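You operate a simulated robot arm through the tools that you are given. There is no shell and no other tool. Be economical: measure what you need, move in short steps, check, and stop when the job is done.

You run a simulated robot arm. Do the job below in one go: nothing can be reset, and whatever is moved stays where it is left.

## Task
Take the long drift and leave it on top of the green tin.

It is judged by the outcome, as a careful person would: the job done as asked, and still so three seconds after it is handed in. It fails if anything else is knocked over, pushed out of place, dropped, spilled or broken.

## Robot
A 6-joint arm with a two-finger parallel gripper, fixed in place. Base frame: the origin is at the foot of the arm, x ahead of it, y to its left, z up; the work surface is at about z = 0. Lengths are in mm, angles in rad, forces in N, time in s.
With the tool pointing down near the work surface it reaches from about 140 to 580 mm from the base axis. Its first joint turns from -1.152 to 1.152 rad. Payload 2.1 kg.
Tool frame: the origin (TCP) lies between the finger pads and is the grasp point; the fingertips stand 30 mm ahead of it; z points along the fingers, y is the line along which they close. The gripper opens to 94 mm. The fingers are 28 mm wide and 10 mm thick; the gripper's body (50 by 96 mm) begins 55 mm behind the TCP.
Orientation is that of the tool frame in the base frame, as a unit quaternion [x, y, z, w]. With the fingers straight down and closing along the base's y, the tool's x points along the base's -x, its y along +y and its z along -z.

## Interface
- The arm moves only by the tool jog_arm. Its argument "motion" is one flat list of numbers, 7 for each row, row after row: the turn, a rotation vector about the tool's x, y, z in rad, then the shift along the tool's x, y, z in mm, then the opening, from 0 (shut) to 1 (fully open). In form: [wx, wy, wz, x, y, z, claw, wx, wy, wz, x, y, z, claw, ...]. A call has 1 to 8 rows; each row shifts and turns the commanded pose from where the row before left it, along the tool's axes as they then stand. A row lasts 0.2 s, in which the tool goes at most 50 mm and 0.15 rad; a call with a longer step from one row to the next is refused whole, and so is a gripper value outside its range. Where a pose cannot be reached the arm comes as near as it can. A force on the tool above 40 N (or 10 N above the force at the start of the call, whichever is more), or a blocked arm, ends the call early, and 0.2 s more pass. The fingers move at their own pace (about 72 mm/s each) and stop on an object; they squeeze with about 26 N. The grip force told is the motor's: it shows also when the fingers shut on nothing. Time passes only in rows, and 0.2 s behind the last, so rows that do not move let the fingers close. The reply holds the time, the measured pose of the TCP, the force on the tool along the base axes, the opening and the grip force, in the units named above and with some noise, and new pictures: "views" is both (left out), scene, wrist or none.
- Cameras (640 x 400 px; columns grow to the right, rows downward): "scene" is fixed at [40.4, -357.6, 495.4]; the picture's right is [0.91, -0.41, 0.00], its down [-0.18, -0.41, -0.90] and it looks along [0.37, 0.82, -0.44] (base axes); focal length 362 px, centre (320, 200). "wrist" rides on the gripper at [76, 14, -102] in the tool frame; the picture's right is [-0.18, 0.98, 0.00], its down [-0.75, -0.14, -0.64] and it looks along [-0.63, -0.12, 0.77] (tool axes); focal length 243 px, centre (320, 200).
- measure_at(camera, pixels): for up to 12 pixels [column, row] of the newest picture of that camera ("zoom" is the newest enlarged one), the place [x, y, z] in the base frame of the surface seen there, good to about 3 mm. The clock stands still meanwhile.
- enlarge(camera, box): a new picture of the part [left, top, right, bottom] of that camera's present view, enlarged. The clock stands still meanwhile.
- sign_off(): hands the job in; it is judged then, once.

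Keep the steps short. Do not move on a guess: measure, check each grasp and each placing, and mend mistakes. In all there are 60 turns and 170 pictures (those below and enlarged ones count). Leave the gripper open and the arm clear of the work at the hand-in unless told otherwise, and finish with a single line.

The tools are called after "Request:" by a JSON object that holds its "op" and its "data". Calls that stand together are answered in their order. jog_arm: Moves the arm, as the interface text tells. Its arguments: {"type":"object","properties":{"motion":{"type":"array"},"views":{"type":"string","enum":["both","scene","wrist","none"]}},"required":["motion"]} The other tools are called the same way: measure_at (camera, pixels) gives the place of the surface under pixels of a picture; enlarge (camera, box) takes an enlarged picture of a part of a camera's view; sign_off () hands the job in.

At the start:

```text
clock: 0.0
ee_pos: [291.3, 143.2, 262.7]
orientation: [0.001, 1.0, 0.0, 0.0]
wrist_force: [-0.5, -1.2, -0.1]
width: 93.9
gripper_force: 0.1
```

scene: 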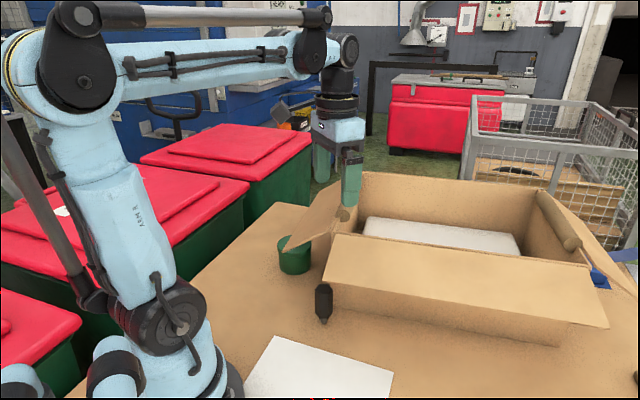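
wrist: 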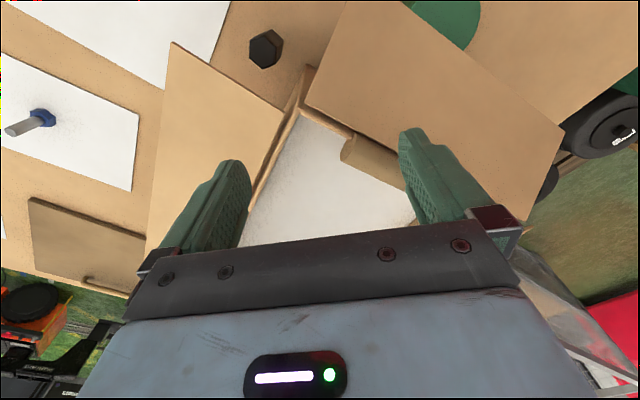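

I'll look closer at the candidate objects first: the dark piece at (323,300), the cylinder in the box, the blue thing, and the green tin at (295,258).

Request:
{"op": "enlarge", "data": {"camera": "scene", "box": [240, 160, 440, 340]}}

Request:
{"op": "enlarge", "data": {"camera": "scene", "box": [480, 160, 640, 340]}}

Request:
{"op": "enlarge", "data": {"camera": "wrist", "box": [0, 0, 320, 300]}}

Request:
{"op": "enlarge", "data": {"camera": "wrist", "box": [240, 0, 560, 240]}}

```text
2.22 times, centred on (340, 250) of scene
```

zoom: 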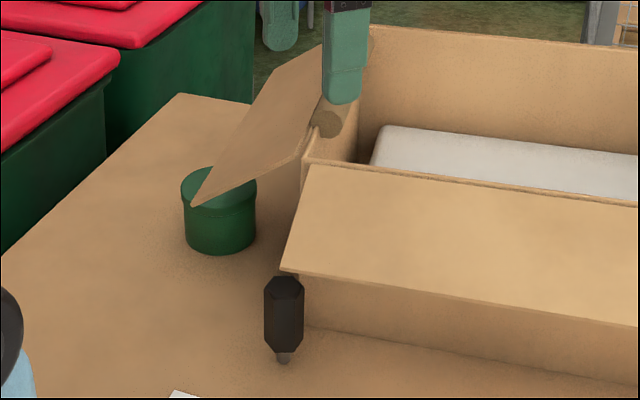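

```text
2.22 times, centred on (560, 250) of scene
```

zoom: 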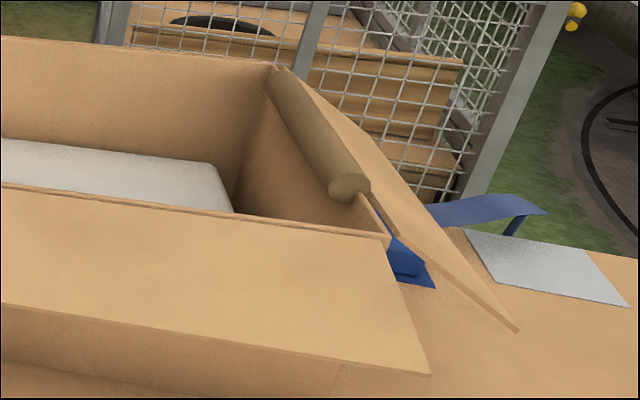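

```text
1.33 times, centred on (160, 150) of wrist
```

zoom: 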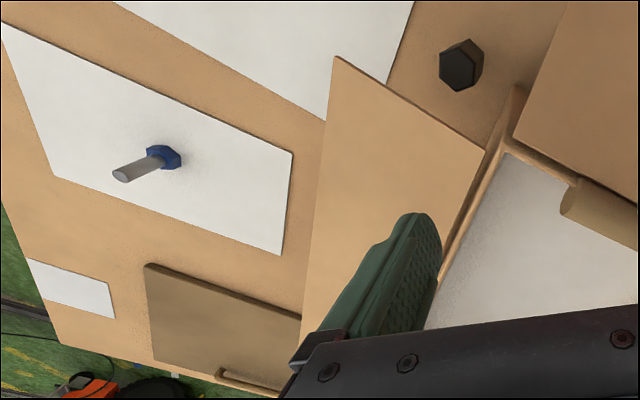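

```text
1.67 times, centred on (400, 120) of wrist
```

zoom: 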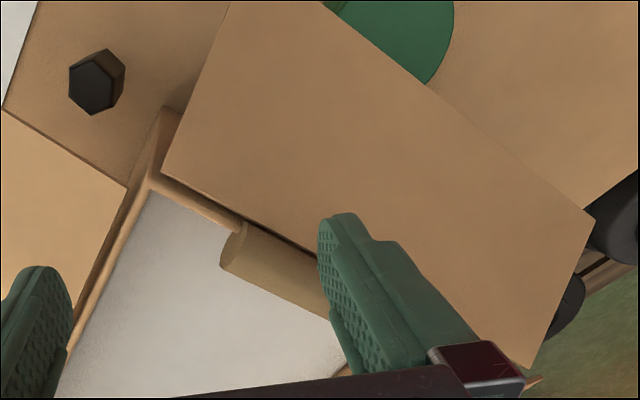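

Two drift-like tools: a black one with a short nose standing by the box, and one with a blue head and long grey shank on the white sheet. I'll measure both, along with the tin and flaps.

Request:
{"op": "measure_at", "data": {"camera": "wrist", "pixels": [[10, 131], [42, 118], [48, 128], [265, 50], [455, 20], [90, 80], [345, 5], [560, 130], [405, 3], [230, 80], [90, 230], [310, 160]]}}

Request:
{"op": "measure_at", "data": {"camera": "scene", "pixels": [[323, 290], [323, 320], [295, 262], [295, 270], [285, 240], [302, 248], [320, 370], [300, 252], [360, 213], [430, 225], [330, 240], [600, 300]]}}

```text
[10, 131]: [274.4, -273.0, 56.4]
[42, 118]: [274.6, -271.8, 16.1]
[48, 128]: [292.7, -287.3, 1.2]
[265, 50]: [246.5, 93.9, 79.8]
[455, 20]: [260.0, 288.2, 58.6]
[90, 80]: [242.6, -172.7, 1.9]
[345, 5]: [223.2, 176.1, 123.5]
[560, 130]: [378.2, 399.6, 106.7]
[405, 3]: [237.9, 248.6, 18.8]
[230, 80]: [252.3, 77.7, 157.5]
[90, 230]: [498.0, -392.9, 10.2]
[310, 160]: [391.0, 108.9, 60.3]
```

```text
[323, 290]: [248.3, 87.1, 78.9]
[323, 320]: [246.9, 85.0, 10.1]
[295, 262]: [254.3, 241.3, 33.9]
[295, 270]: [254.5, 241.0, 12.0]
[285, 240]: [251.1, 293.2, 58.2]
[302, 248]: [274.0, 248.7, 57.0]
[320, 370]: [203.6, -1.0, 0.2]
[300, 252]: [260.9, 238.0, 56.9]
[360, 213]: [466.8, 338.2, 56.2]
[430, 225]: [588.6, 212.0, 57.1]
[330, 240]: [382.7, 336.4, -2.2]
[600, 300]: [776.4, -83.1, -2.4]
```

Black: about 80 mm tall overall at (247,90). Blue: at about (275,-272), and the far end of its shank needs measuring. I'll move the hand toward the blue one, staying high, for a better view.

Request:
{"op": "jog_arm", "data": {"motion": [0, 0, 0, 8, -44, 0, 1, 0, 0, 0, 8, -44, 0, 1, 0, 0, 0, 8, -44, 0, 1, 0, 0, 0, 8, -44, 0, 1, 0, 0, 0, 8, -44, 0, 1, 0, 0, 0, 8, -44, 0, 1, 0, 0, 0, 8, -44, 0, 1, 0, 0, 0, 8, -44, 0, 1]}}

```text
clock: 1.8
ee_pos: [226.0, -208.4, 263.8]
orientation: [-0.001, 1.0, 0.0, -0.001]
wrist_force: [-0.3, -0.7, 1.0]
width: 94.0
gripper_force: 0.0
```

scene: 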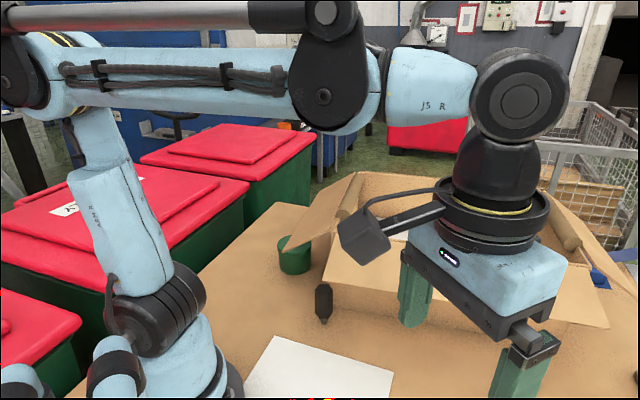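
wrist: 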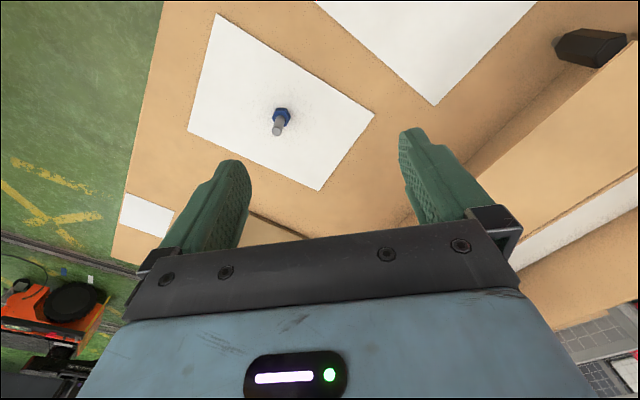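

Request:
{"op": "enlarge", "data": {"camera": "wrist", "box": [240, 90, 320, 150]}}

Request:
{"op": "measure_at", "data": {"camera": "zoom", "pixels": [[298, 345], [298, 325], [310, 270], [330, 170], [360, 210], [290, 200], [365, 250]]}}

Request:
{"op": "enlarge", "data": {"camera": "wrist", "box": [540, 10, 640, 80]}}

Request:
{"op": "enlarge", "data": {"camera": "scene", "box": [290, 270, 360, 340]}}

Request:
{"op": "measure_at", "data": {"camera": "scene", "pixels": [[323, 286], [323, 300], [323, 313], [323, 322], [316, 300], [330, 300]]}}

```text
6.67 times, centred on (280, 120) of wrist
```

zoom: 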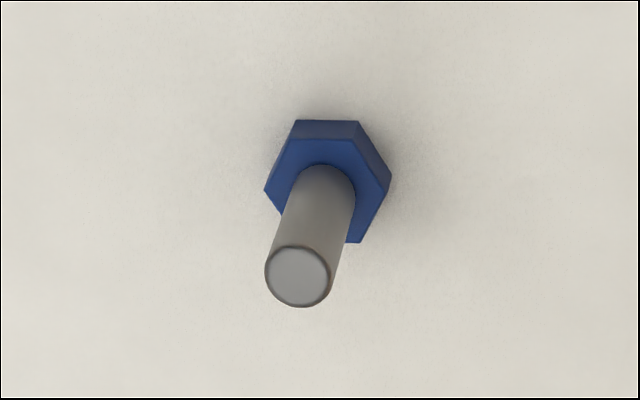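

```text
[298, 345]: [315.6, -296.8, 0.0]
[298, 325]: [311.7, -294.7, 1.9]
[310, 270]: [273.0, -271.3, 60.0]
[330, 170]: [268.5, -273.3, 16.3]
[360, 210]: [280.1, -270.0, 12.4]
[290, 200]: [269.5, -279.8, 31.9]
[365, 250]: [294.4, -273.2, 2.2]
```

```text
5.71 times, centred on (590, 45) of wrist
```

zoom: 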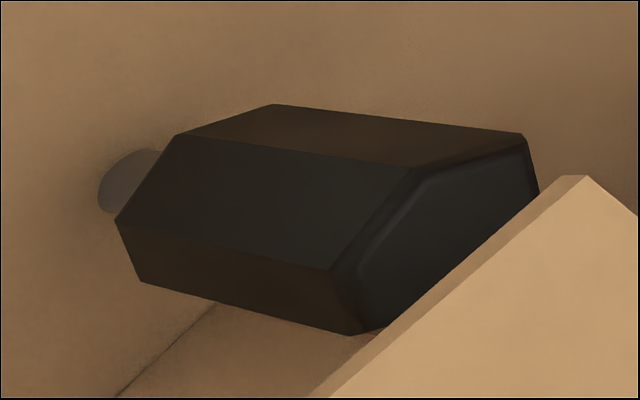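

```text
5.71 times, centred on (325, 305) of scene
```

zoom: 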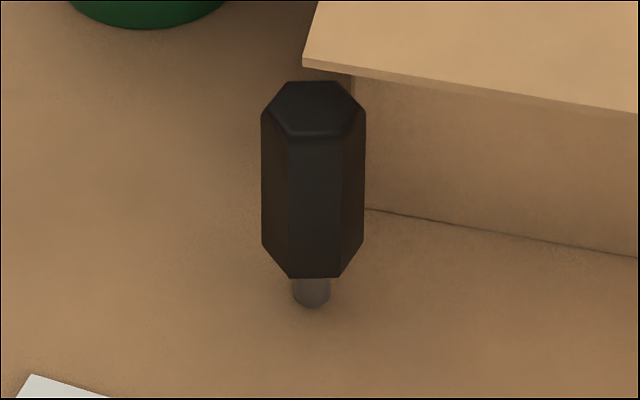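

```text
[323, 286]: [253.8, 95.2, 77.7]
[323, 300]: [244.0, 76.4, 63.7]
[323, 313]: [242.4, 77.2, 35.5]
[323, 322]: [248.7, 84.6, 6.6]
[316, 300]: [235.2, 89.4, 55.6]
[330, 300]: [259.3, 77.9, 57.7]
```

The blue-headed one stands with its shank up, 60 mm tall. The black one is 78 mm or more, nose down, and may be seated in something. Before deciding I'll look around the box and beyond for other drifts, from higher up.

Request:
{"op": "jog_arm", "data": {"motion": [0, 0, 0, 0, 30, -25, 1, 0, 0, 0, 0, 40, -20, 1, 0, 0, 0, 0, 40, -20, 1, 0, 0, 0, 0, 40, -20, 1, 0, 0, 0, 0, 40, -20, 1, 0, 0, 0, 0, 40, -20, 1, 0, 0, 0, 0, 40, 0, 1, 0, 0, 0, 0, 40, 0, 1]}}

```text
clock: 3.6
ee_pos: [226.9, 101.1, 386.9]
orientation: [0.0, 1.0, 0.0, 0.0]
wrist_force: [0.3, 0.2, -1.1]
width: 94.3
gripper_force: 0.0
```

scene: 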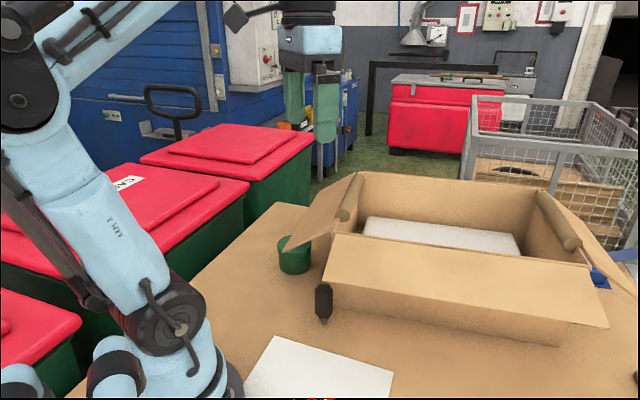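
wrist: 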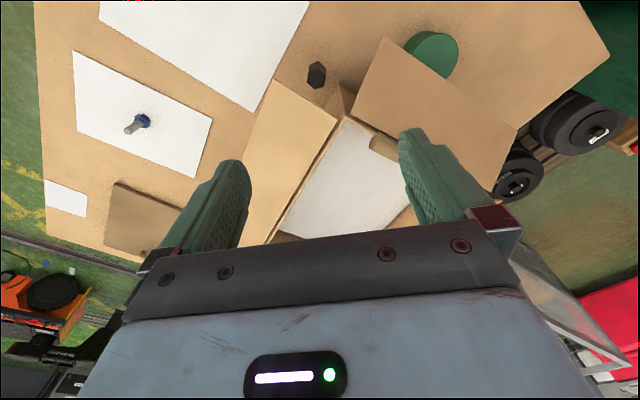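

Only two drift-like tools are on the table, and the black one by the box is the longer overall. Its nose may also extend down into a hole. I'll measure the flaps around it and over the tin for clearance.

Request:
{"op": "measure_at", "data": {"camera": "wrist", "pixels": [[316, 70], [273, 84], [335, 118], [300, 100], [240, 158], [354, 88], [382, 40], [450, 80], [514, 127], [420, 58], [432, 50], [345, 92]]}}

Request:
{"op": "measure_at", "data": {"camera": "scene", "pixels": [[336, 238], [325, 281], [330, 270], [400, 260], [605, 325], [285, 250], [310, 225], [350, 180], [340, 290], [400, 300], [295, 247], [283, 242]]}}

Request:
{"op": "enlarge", "data": {"camera": "wrist", "box": [260, 20, 480, 160]}}

```text
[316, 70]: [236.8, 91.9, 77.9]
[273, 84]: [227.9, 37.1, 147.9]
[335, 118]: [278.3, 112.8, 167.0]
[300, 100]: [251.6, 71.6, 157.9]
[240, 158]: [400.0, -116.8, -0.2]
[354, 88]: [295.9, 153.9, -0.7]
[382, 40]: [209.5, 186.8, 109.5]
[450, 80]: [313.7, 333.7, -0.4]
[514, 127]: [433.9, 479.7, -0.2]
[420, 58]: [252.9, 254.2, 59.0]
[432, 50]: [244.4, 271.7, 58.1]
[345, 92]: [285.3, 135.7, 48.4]
```

```text
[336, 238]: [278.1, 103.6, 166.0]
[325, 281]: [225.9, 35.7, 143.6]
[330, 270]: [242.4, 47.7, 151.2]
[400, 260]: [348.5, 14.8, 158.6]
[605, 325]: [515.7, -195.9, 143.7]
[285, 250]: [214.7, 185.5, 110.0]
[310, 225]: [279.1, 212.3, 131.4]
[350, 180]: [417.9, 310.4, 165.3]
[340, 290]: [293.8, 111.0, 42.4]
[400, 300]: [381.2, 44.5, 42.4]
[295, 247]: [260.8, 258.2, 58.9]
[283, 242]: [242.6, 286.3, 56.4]
```

```text
2.86 times, centred on (370, 90) of wrist
```

zoom: 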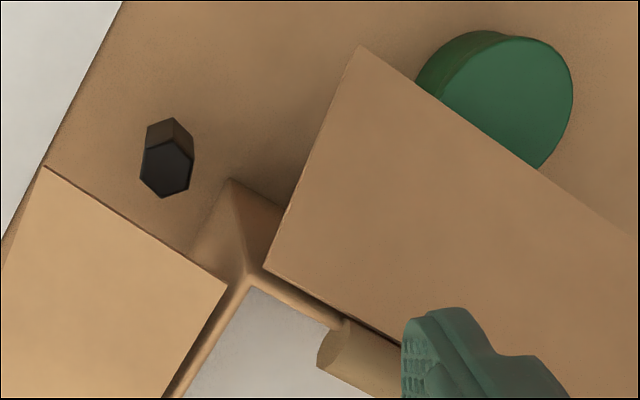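

Clearances: the front flap edge passes about 13 mm from the black drift's axis at z≈158, and the left flap is about 60 mm off. So I'll come in yawed 0.4 rad and tilted 0.4 rad, leaning back toward the base, with the fingers half open so they miss the box corner. I'll orient the hand high above first.

Request:
{"op": "jog_arm", "data": {"motion": [0, 0, 0, 19, 5, 45, 0.5, 0, 0, 0, 0, 0, 45, 0.5, 0, 0, 0.1333, 0, 0, 0, 0.5, 0, 0, 0.1333, 0, 0, 0, 0.5, 0, 0, 0.1334, 0, 0, 0, 0.5, 0, -0.1333, 0, 0, 0, 0, 0.5, 0, -0.1333, 0, 0, 0, 0, 0.5, 0, -0.1334, 0, 0, 0, 0, 0.5]}}

```text
clock: 5.4
ee_pos: [208.1, 104.7, 297.2]
orientation: [0.195, 0.96, -0.039, 0.197]
wrist_force: [-0.9, -0.1, -0.1]
width: 47.3
gripper_force: 0.1
```

scene: 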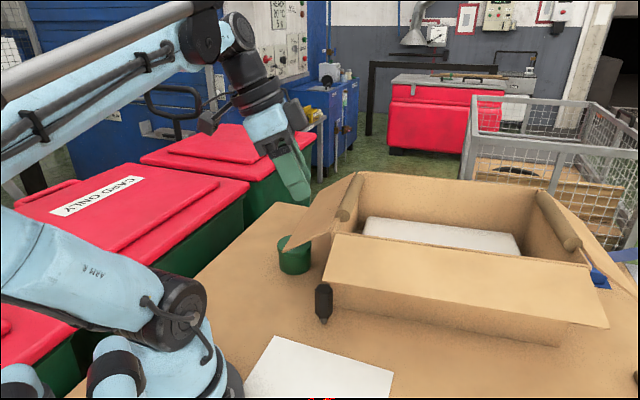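
wrist: 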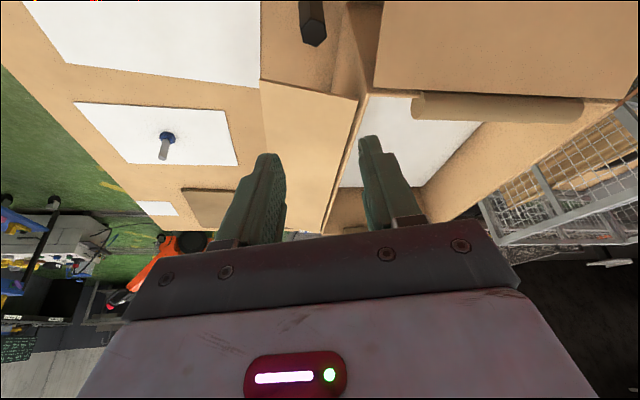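

The orientation is as wanted. Now straight down to the pre-grasp point, 146 mm lower.

Request:
{"op": "jog_arm", "data": {"motion": [0, 0, 0, 14.2, 0, 33.6, 0.5, 0, 0, 0, 14.2, 0, 33.6, 0.5, 0, 0, 0, 14.2, 0, 33.6, 0.5, 0, 0, 0, 14.2, 0, 33.6, 0.5]}}

```text
clock: 6.4
ee_pos: [208.3, 105.2, 151.8]
orientation: [0.195, 0.96, -0.041, 0.194]
wrist_force: [-0.1, -0.1, 0.4]
width: 47.0
gripper_force: 0.1
```

scene: 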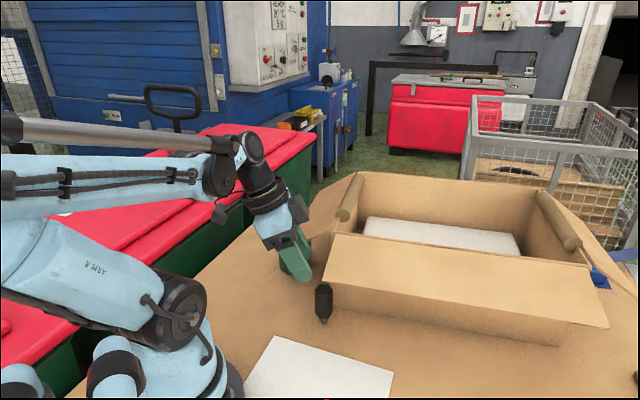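
wrist: 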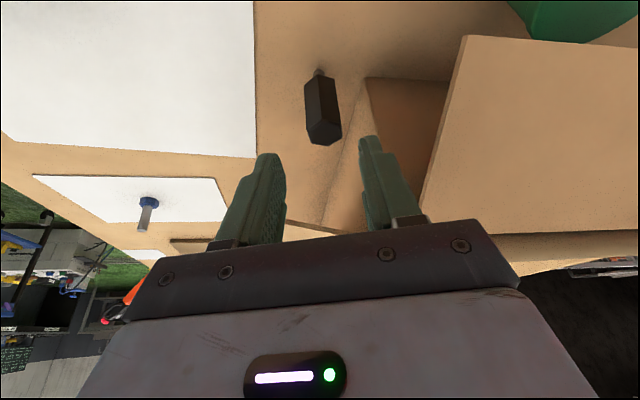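

The drift now shows clearly at (322,110). I'll check its foot and its exact position.

Request:
{"op": "enlarge", "data": {"camera": "wrist", "box": [272, 55, 368, 155]}}

Request:
{"op": "measure_at", "data": {"camera": "wrist", "pixels": [[323, 139], [323, 132], [310, 105], [322, 105], [334, 100], [319, 73], [316, 71], [312, 90], [336, 130]]}}

```text
4.00 times, centred on (320, 105) of wrist
```

zoom: 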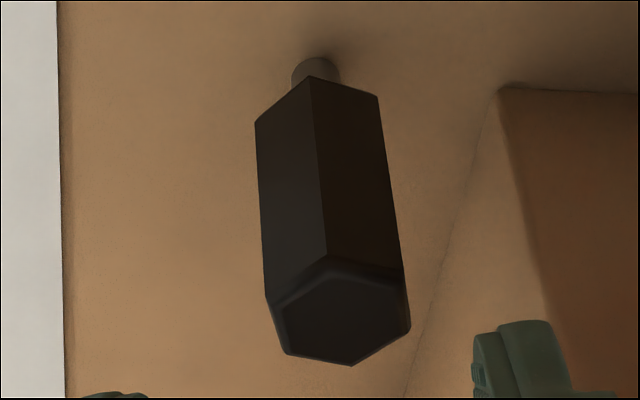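

```text
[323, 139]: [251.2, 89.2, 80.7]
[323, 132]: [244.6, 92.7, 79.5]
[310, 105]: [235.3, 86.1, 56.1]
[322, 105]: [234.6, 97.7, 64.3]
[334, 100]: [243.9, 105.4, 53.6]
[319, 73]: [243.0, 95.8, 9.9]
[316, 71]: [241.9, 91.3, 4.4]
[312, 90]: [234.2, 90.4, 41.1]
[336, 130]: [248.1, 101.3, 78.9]
```

The vertices lie along tool x, so the flats face the fingers. The centre is about (248,91), so I'll shift 2 mm along tool y and advance 80 of the 110 mm, then check.

Request:
{"op": "jog_arm", "data": {"motion": [0, 0, 0, 0, 2, 28, 0.5, 0, 0, 0, 0, 0, 27, 0.5, 0, 0, 0, 0, 0, 25, 0.5]}}

```text
clock: 7.2
ee_pos: [238.1, 96.6, 78.3]
orientation: [0.194, 0.961, -0.04, 0.195]
wrist_force: [-0.7, 0.0, -0.3]
width: 46.9
gripper_force: 0.1
```

scene: 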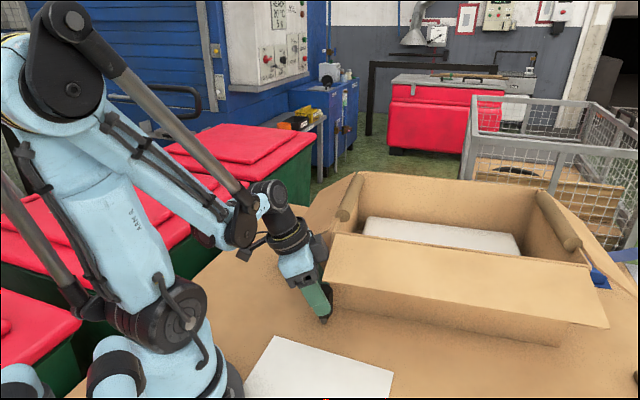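
wrist: 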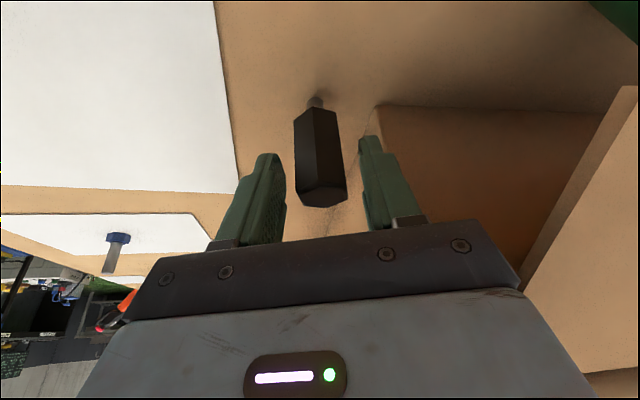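

The drift is centred between the fingers and the force is near zero. I'll advance the last 29 mm, still half open.

Request:
{"op": "jog_arm", "data": {"motion": [0, 0, 0, 0, 0, 15, 0.5, 0, 0, 0, 0, 0, 14, 0.5]}}

Request:
{"op": "enlarge", "data": {"camera": "scene", "box": [260, 210, 400, 340]}}

```text
clock: 7.8
ee_pos: [248.6, 90.7, 51.1]
orientation: [0.195, 0.961, -0.04, 0.194]
wrist_force: [-0.5, 0.1, 0.4]
width: 47.3
gripper_force: 0.1
```

scene: 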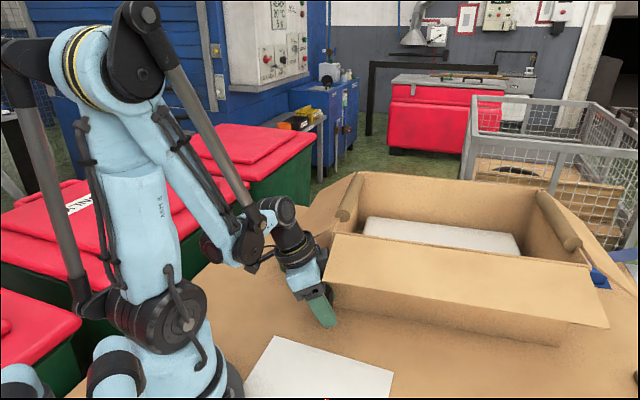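
wrist: 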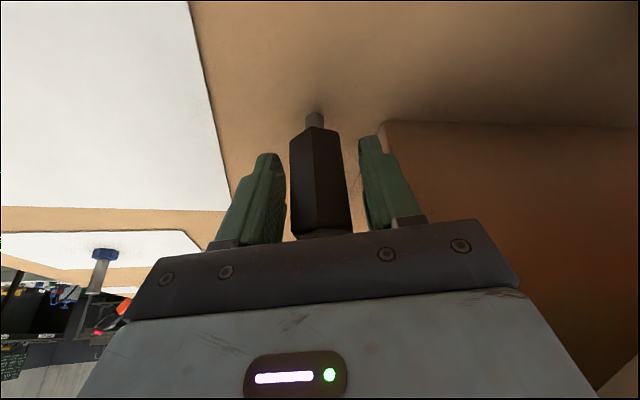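

```text
3.08 times, centred on (330, 275) of scene
```

zoom: 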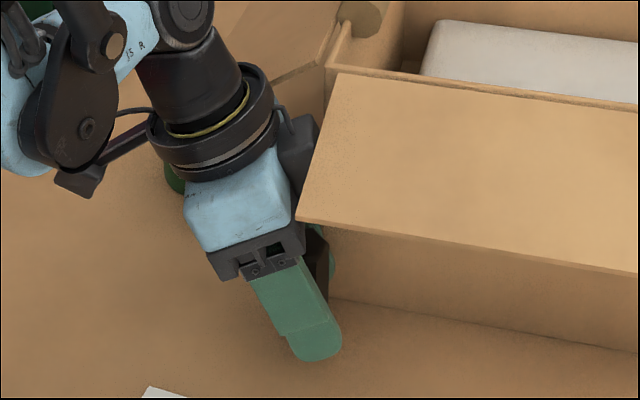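

The drift is well placed between the pads with no contact. Closing.

Request:
{"op": "jog_arm", "data": {"motion": [0, 0, 0, 0, 0, 0, 0.35, 0, 0, 0, 0, 0, 0, 0.2, 0, 0, 0, 0, 0, 0, 0.1, 0, 0, 0, 0, 0, 0, 0.1], "views": "wrist"}}

```text
clock: 8.8
ee_pos: [247.6, 91.1, 51.0]
orientation: [0.194, 0.961, -0.039, 0.195]
wrist_force: [-0.1, -0.3, -0.1]
width: 31.9
gripper_force: 25.8
```

wrist: 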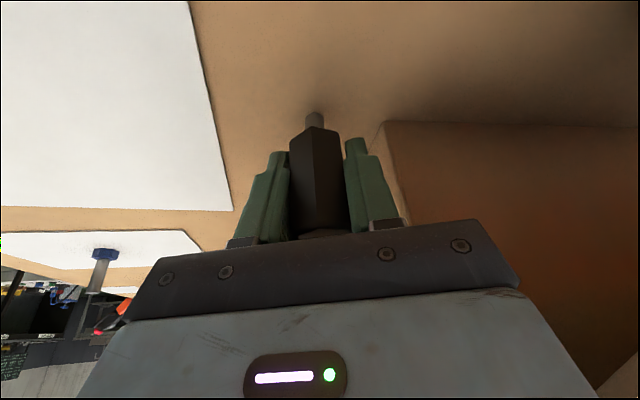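

Gripped at 32 mm with 26 N. Lift straight up 20 mm slowly and watch the force, in case it sits in a hole.

Request:
{"op": "jog_arm", "data": {"motion": [0, 0, 0, -1.95, 0, -4.6, 0.1, 0, 0, 0, -1.95, 0, -4.6, 0.1, 0, 0, 0, -1.95, 0, -4.6, 0.1, 0, 0, 0, -1.95, 0, -4.6, 0.1]}}

Request:
{"op": "enlarge", "data": {"camera": "wrist", "box": [250, 60, 410, 240]}}

Request:
{"op": "enlarge", "data": {"camera": "scene", "box": [270, 230, 390, 340]}}

```text
clock: 9.8
ee_pos: [247.5, 91.8, 72.1]
orientation: [0.194, 0.961, -0.039, 0.195]
wrist_force: [0.2, 0.8, -0.4]
width: 31.5
gripper_force: 26.1
```

scene: 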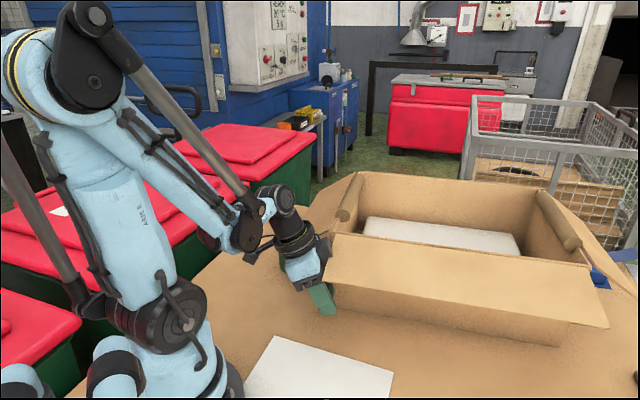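
wrist: 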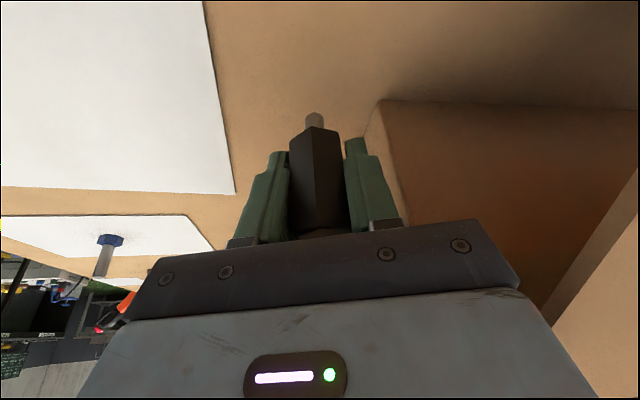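

```text
2.22 times, centred on (330, 150) of wrist
```

zoom: 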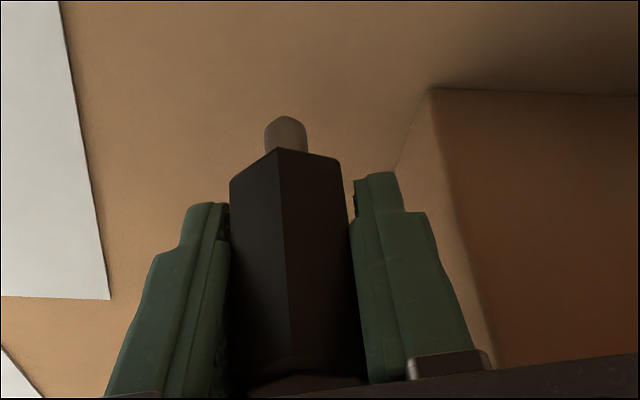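

```text
3.64 times, centred on (330, 285) of scene
```

zoom: 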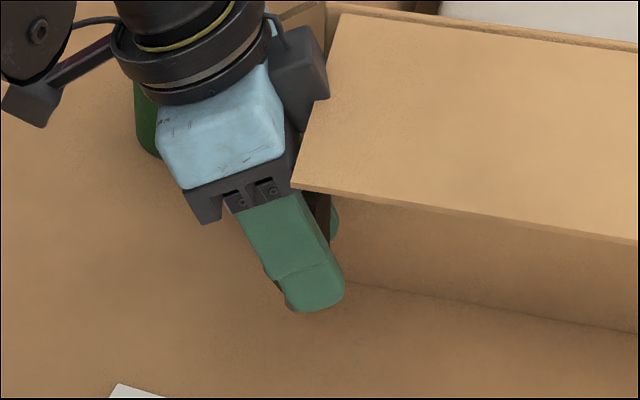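

It came free with no hole underneath: nose included it is about 80 mm, against 60 mm for the blue one, so this is the long drift. Now slide 30 mm away from the flap, go up 160 mm clear of everything, and yaw 0.26 rad about the vertical to line up with the left flap edge beside the tin.

Request:
{"op": "jog_arm", "data": {"motion": [0, 0, 0, 13.8, 0, -5.8, 0.1, 0, 0, 0, 13.8, 0, -5.9, 0.1, 0, 0, 0, -15.6, 0, -36.8, 0.1, 0, 0, 0, -15.6, 0, -36.8, 0.1, 0, 0, 0, -15.6, 0, -36.8, 0.1, 0, 0, 0, -15.6, 0, -36.8, 0.1, 0.0506, 0, 0.1197, 0, 0, 0, 0.1, 0.0506, 0, 0.1197, 0, 0, 0, 0.1]}}

Request:
{"op": "enlarge", "data": {"camera": "scene", "box": [230, 140, 390, 300]}}

```text
clock: 11.6
ee_pos: [220.9, 102.5, 230.2]
orientation: [0.318, 0.927, -0.064, 0.187]
wrist_force: [0.3, 0.2, -1.0]
width: 31.7
gripper_force: 26.3
```

scene: 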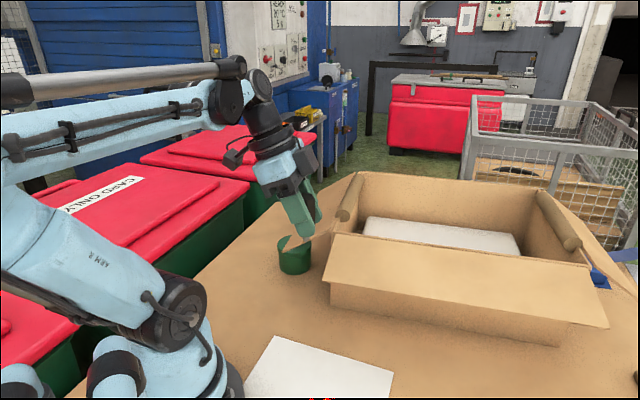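
wrist: 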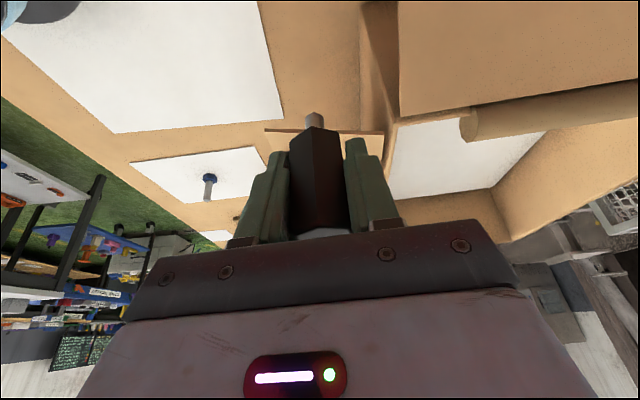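

```text
2.50 times, centred on (310, 220) of scene
```

zoom: 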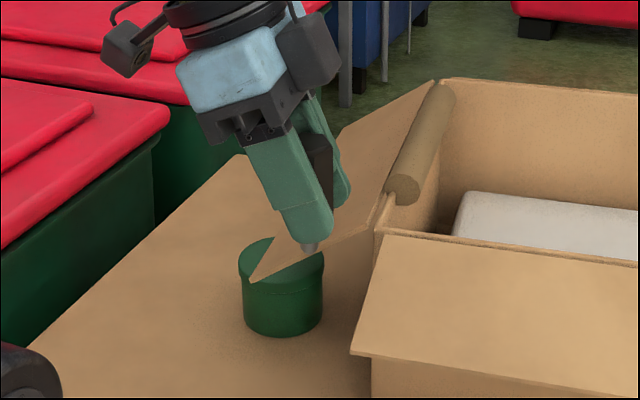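

The drift is held and clear. I'll measure the tin rim and the flap edge precisely from this view.

Request:
{"op": "measure_at", "data": {"camera": "zoom", "pixels": [[241, 285], [282, 315], [321, 285], [283, 332], [246, 260], [268, 239], [251, 280], [262, 262], [300, 262], [322, 257], [340, 130], [255, 268]]}}

```text
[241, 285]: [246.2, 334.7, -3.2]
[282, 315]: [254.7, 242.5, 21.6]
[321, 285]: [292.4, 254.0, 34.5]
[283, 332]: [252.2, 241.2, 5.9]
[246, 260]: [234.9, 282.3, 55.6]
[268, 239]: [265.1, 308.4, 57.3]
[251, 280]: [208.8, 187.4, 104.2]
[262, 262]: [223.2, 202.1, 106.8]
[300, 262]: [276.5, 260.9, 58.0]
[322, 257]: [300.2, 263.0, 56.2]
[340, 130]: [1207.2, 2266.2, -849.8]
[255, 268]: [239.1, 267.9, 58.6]
```

Tin centre about (267,274), radius 34, top z≈58. The flap edge passes about 7 mm inward of the tin's centre at z≈106. I'll stand the drift 17 mm outward of centre at (253.6,284.4), clear of the flap. First move over it at the same height.

Request:
{"op": "jog_arm", "data": {"motion": [0, 0, 0, 19.7, 41, -8.3, 0.1, 0, 0, 0, 19.7, 41, -8.3, 0.1, 0, 0, 0, 19.7, 41, -8.3, 0.1, 0, 0, 0, 19.7, 41, -8.3, 0.1]}}

Request:
{"op": "enlarge", "data": {"camera": "scene", "box": [230, 120, 390, 280]}}

```text
clock: 12.6
ee_pos: [253.5, 284.0, 231.0]
orientation: [0.317, 0.927, -0.065, 0.188]
wrist_force: [-0.3, 0.1, -1.0]
width: 31.6
gripper_force: 26.2
```

scene: 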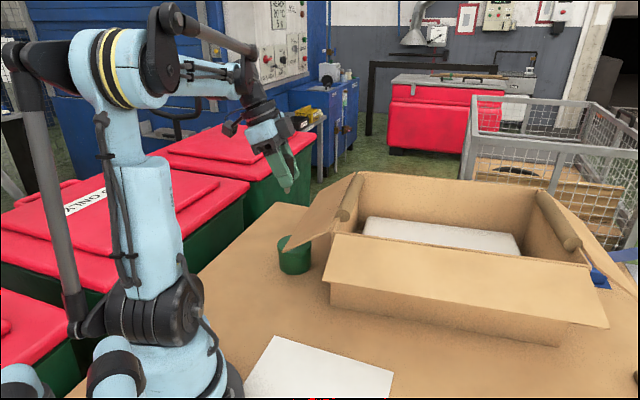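
wrist: 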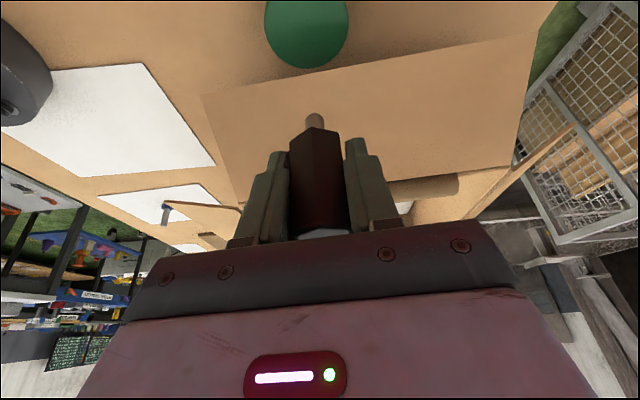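

```text
2.50 times, centred on (310, 200) of scene
```

zoom: 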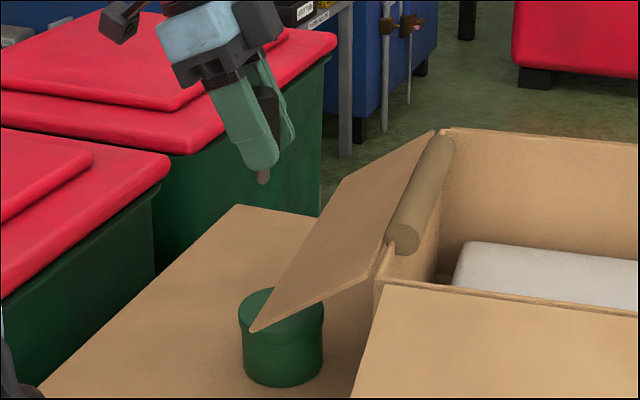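

A good view of the tin and flap edge. I'll measure both from here.

Request:
{"op": "measure_at", "data": {"camera": "wrist", "pixels": [[207, 98], [260, 87], [305, 79], [350, 71], [400, 63], [530, 38], [268, 35], [346, 30], [306, 66], [306, 20], [300, 40], [325, 5]]}}

Request:
{"op": "measure_at", "data": {"camera": "zoom", "pixels": [[262, 178], [262, 172], [268, 100], [240, 305], [322, 305], [270, 290], [290, 263], [255, 325]]}}

```text
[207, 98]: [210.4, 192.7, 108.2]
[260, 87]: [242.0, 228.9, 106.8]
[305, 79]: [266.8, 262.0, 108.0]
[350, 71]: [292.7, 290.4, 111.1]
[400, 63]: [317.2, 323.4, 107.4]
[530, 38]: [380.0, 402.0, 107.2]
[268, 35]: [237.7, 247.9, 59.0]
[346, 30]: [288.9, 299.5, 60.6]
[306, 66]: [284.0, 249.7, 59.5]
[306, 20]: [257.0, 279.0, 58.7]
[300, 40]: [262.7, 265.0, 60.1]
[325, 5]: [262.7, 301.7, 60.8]
```

```text
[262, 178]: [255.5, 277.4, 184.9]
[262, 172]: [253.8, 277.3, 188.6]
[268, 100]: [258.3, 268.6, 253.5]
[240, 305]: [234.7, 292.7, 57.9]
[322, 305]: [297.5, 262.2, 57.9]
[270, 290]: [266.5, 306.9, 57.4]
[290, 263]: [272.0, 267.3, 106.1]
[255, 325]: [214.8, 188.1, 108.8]
```

The flap edge is confirmed. Before lowering I'll check that the drift still hangs upright in the grip.

Request:
{"op": "enlarge", "data": {"camera": "scene", "box": [265, 145, 315, 200]}}

Request:
{"op": "enlarge", "data": {"camera": "wrist", "box": [260, 100, 380, 250]}}

```text
7.27 times, centred on (290, 172) of scene
```

zoom: 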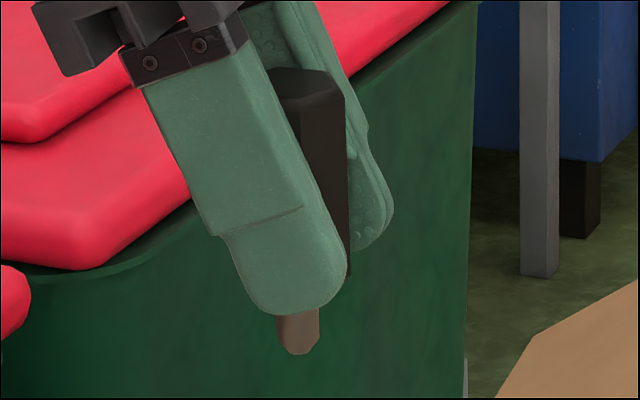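

```text
2.67 times, centred on (320, 175) of wrist
```

zoom: 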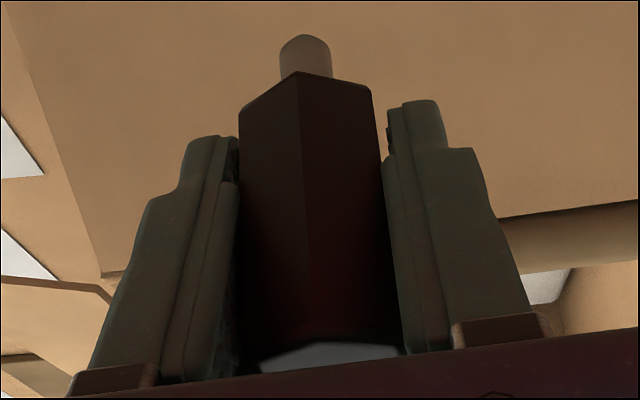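

Its edge matches the vertical in the picture to within about a degree. I'll check where the bins behind the hand are, then lower partway.

Request:
{"op": "measure_at", "data": {"camera": "scene", "pixels": [[247, 190], [240, 165], [200, 150], [305, 140], [220, 130], [245, 240]]}}

Request:
{"op": "jog_arm", "data": {"motion": [0, 0, 0, 3.7, 0, -1.6, 0.1, 0, 0, 0, 13.6, 0, 32.2, 0.1, 0, 0, 0, 13.6, 0, 32.2, 0.1]}}

```text
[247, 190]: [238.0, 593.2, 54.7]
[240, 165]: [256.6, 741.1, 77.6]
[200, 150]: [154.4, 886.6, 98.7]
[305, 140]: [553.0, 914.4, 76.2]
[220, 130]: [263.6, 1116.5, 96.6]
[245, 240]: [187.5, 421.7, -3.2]
```

```text
clock: 13.4
ee_pos: [251.1, 286.6, 160.1]
orientation: [0.318, 0.927, -0.065, 0.188]
wrist_force: [-0.2, 0.8, -2.1]
width: 31.8
gripper_force: 26.2
```

scene: 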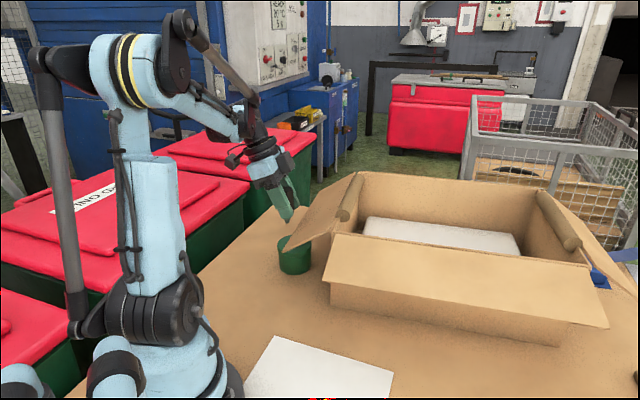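
wrist: 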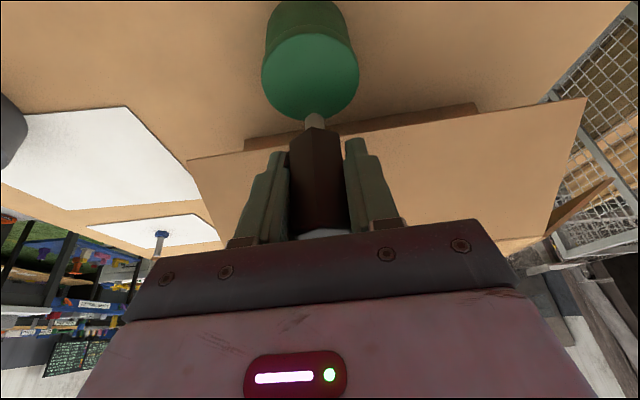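

The bins are far off. On the way down the fingertip corner would pass the flap edge by only about 1.5 mm, so I'll go down 5 mm further out, to TCP z≈119, and then slide back.

Request:
{"op": "jog_arm", "data": {"motion": [0, 0, 0, 4.6, 0, -1.9, 0.1, 0, 0, 0, 8, 0, 18.9, 0.1, 0, 0, 0, 8, 0, 18.9, 0.1]}}

Request:
{"op": "enlarge", "data": {"camera": "scene", "box": [250, 170, 350, 280]}}

Request:
{"op": "enlarge", "data": {"camera": "wrist", "box": [220, 50, 420, 250]}}

```text
clock: 14.2
ee_pos: [246.9, 290.1, 120.4]
orientation: [0.317, 0.927, -0.064, 0.188]
wrist_force: [-0.5, -0.7, -2.3]
width: 31.7
gripper_force: 26.1
```

scene: 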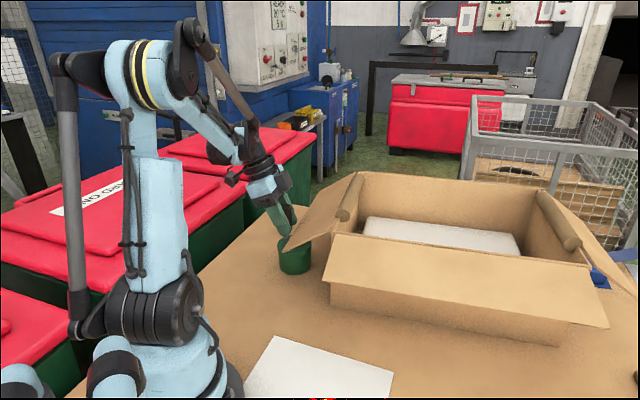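
wrist: 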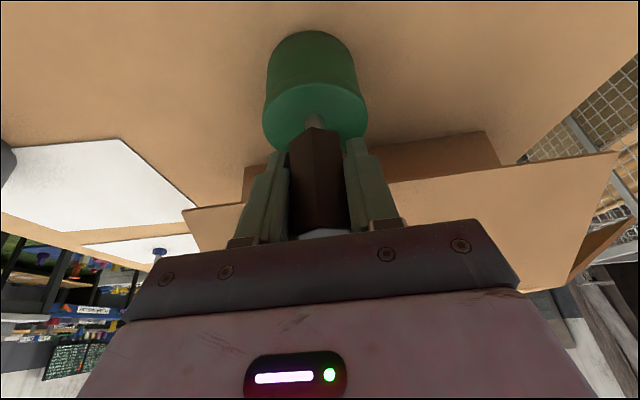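

```text
3.64 times, centred on (300, 225) of scene
```

zoom: 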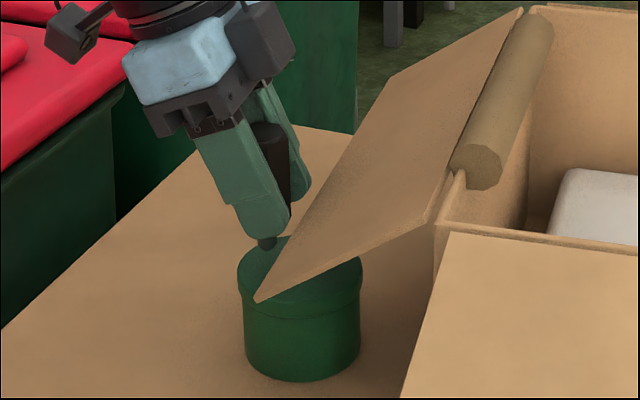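

```text
2.00 times, centred on (320, 150) of wrist
```

zoom: 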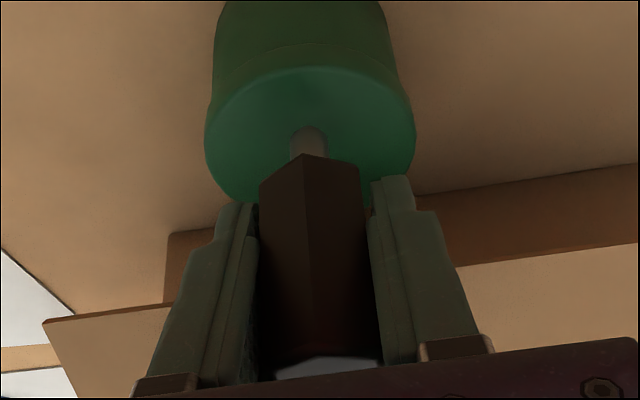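

The nose is about 11 mm above the tin, near its outer part. Slide 7 mm inward, then lower 7 mm to just above contact.

Request:
{"op": "jog_arm", "data": {"motion": [0, 0, 0, -6.4, 0, 2.7, 0.1, 0, 0, 0, 1.4, 0, 3.2, 0.1, 0, 0, 0, 1.4, 0, 3.2, 0.1]}}

Request:
{"op": "enlarge", "data": {"camera": "scene", "box": [260, 180, 340, 270]}}

Request:
{"op": "enlarge", "data": {"camera": "wrist", "box": [220, 50, 420, 250]}}

```text
clock: 15.0
ee_pos: [251.5, 285.8, 113.6]
orientation: [0.317, 0.927, -0.064, 0.188]
wrist_force: [-0.5, 0.6, -1.3]
width: 31.7
gripper_force: 26.2
```

scene: 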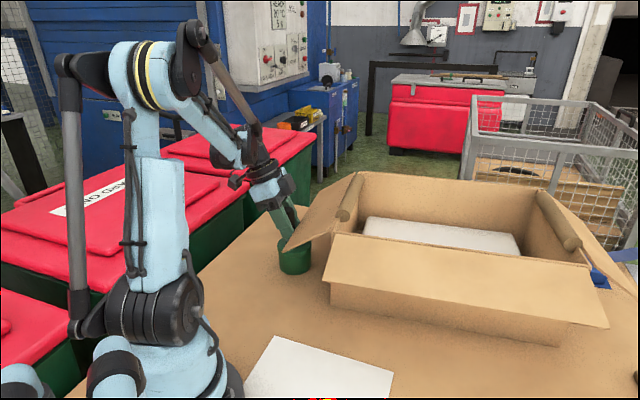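
wrist: 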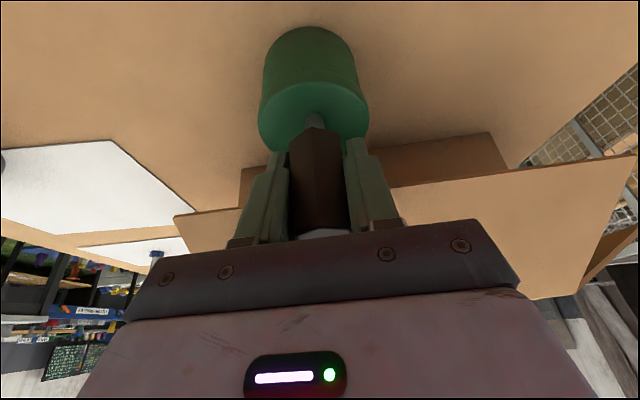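

```text
4.44 times, centred on (300, 225) of scene
```

zoom: 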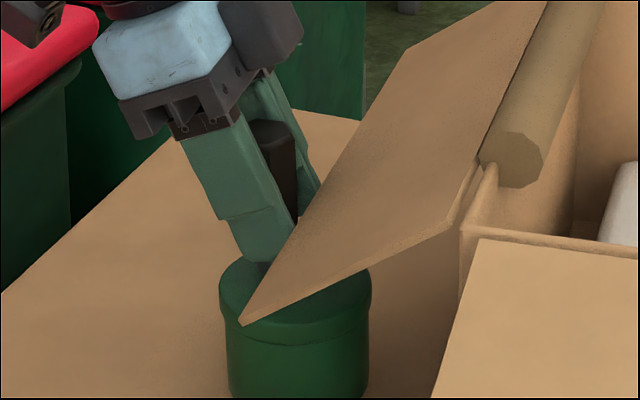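

```text
2.00 times, centred on (320, 150) of wrist
```

zoom: 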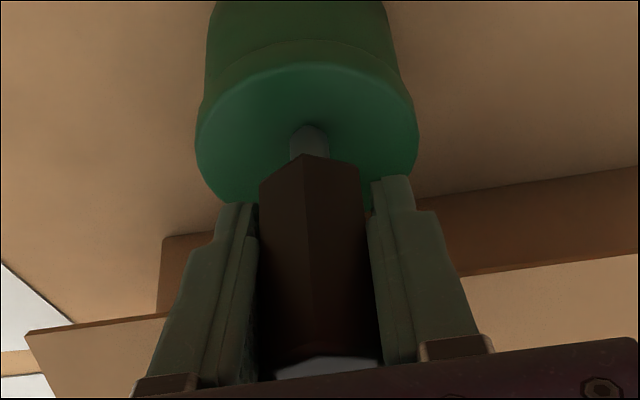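

About 4 mm to go and clear of the flap. Lower 1 mm per row and watch the force.

Request:
{"op": "jog_arm", "data": {"motion": [0, 0, 0, 0.39, 0, 0.92, 0.1, 0, 0, 0, 0.39, 0, 0.92, 0.1, 0, 0, 0, 0.39, 0, 0.92, 0.1], "views": "none"}}

```text
clock: 15.8
ee_pos: [251.7, 286.4, 111.7]
orientation: [0.317, 0.927, -0.065, 0.189]
wrist_force: [-2.4, 1.2, 18.2]
width: 32.1
gripper_force: 26.2
```

Contact: 18 N at z≈111.5. Ease off 0.8 mm so it rests lightly, then look.

Request:
{"op": "jog_arm", "data": {"motion": [0, 0, 0, -0.3, 0, -0.74, 0.1, 0, 0, 0, 0, 0, 0, 0.1]}}

Request:
{"op": "enlarge", "data": {"camera": "scene", "box": [260, 180, 340, 270]}}

Request:
{"op": "enlarge", "data": {"camera": "wrist", "box": [220, 50, 420, 250]}}

```text
clock: 16.4
ee_pos: [251.0, 287.4, 111.1]
orientation: [0.318, 0.927, -0.064, 0.188]
wrist_force: [0.2, -0.4, 1.0]
width: 31.7
gripper_force: 26.1
```

scene: 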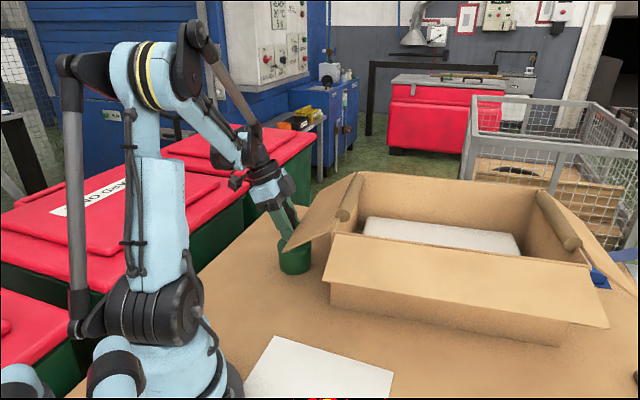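
wrist: 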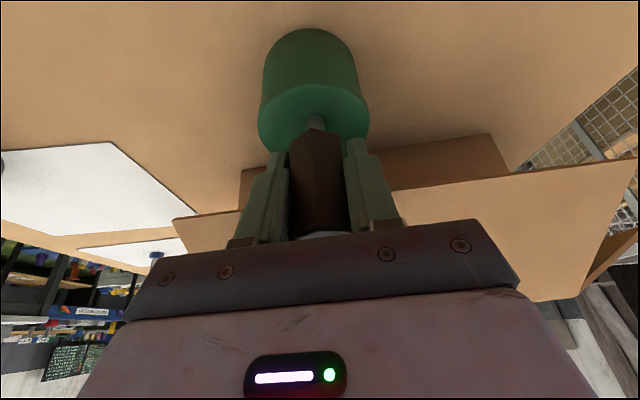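

```text
4.44 times, centred on (300, 225) of scene
```

zoom: 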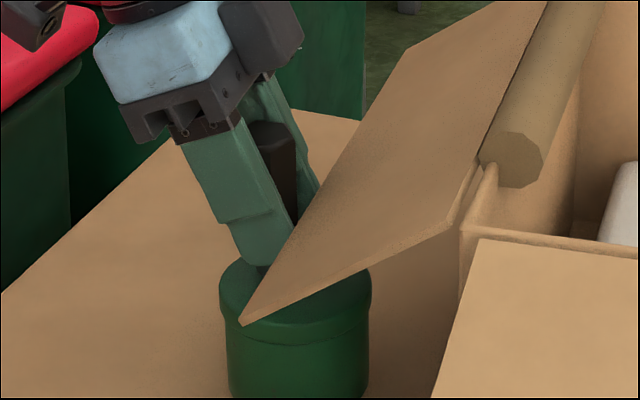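

```text
2.00 times, centred on (320, 150) of wrist
```

zoom: 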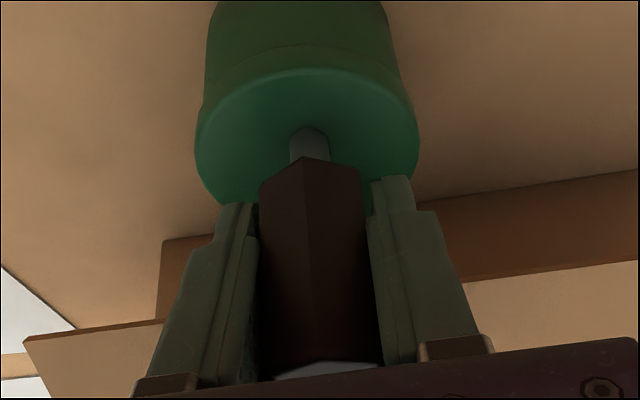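

Light contact now. I'll check the drift's tilt closely before opening.

Request:
{"op": "enlarge", "data": {"camera": "scene", "box": [280, 195, 310, 245]}}

```text
8.00 times, centred on (295, 220) of scene
```

zoom: 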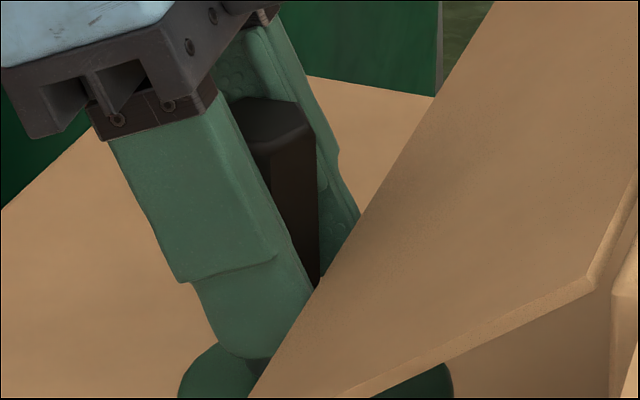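

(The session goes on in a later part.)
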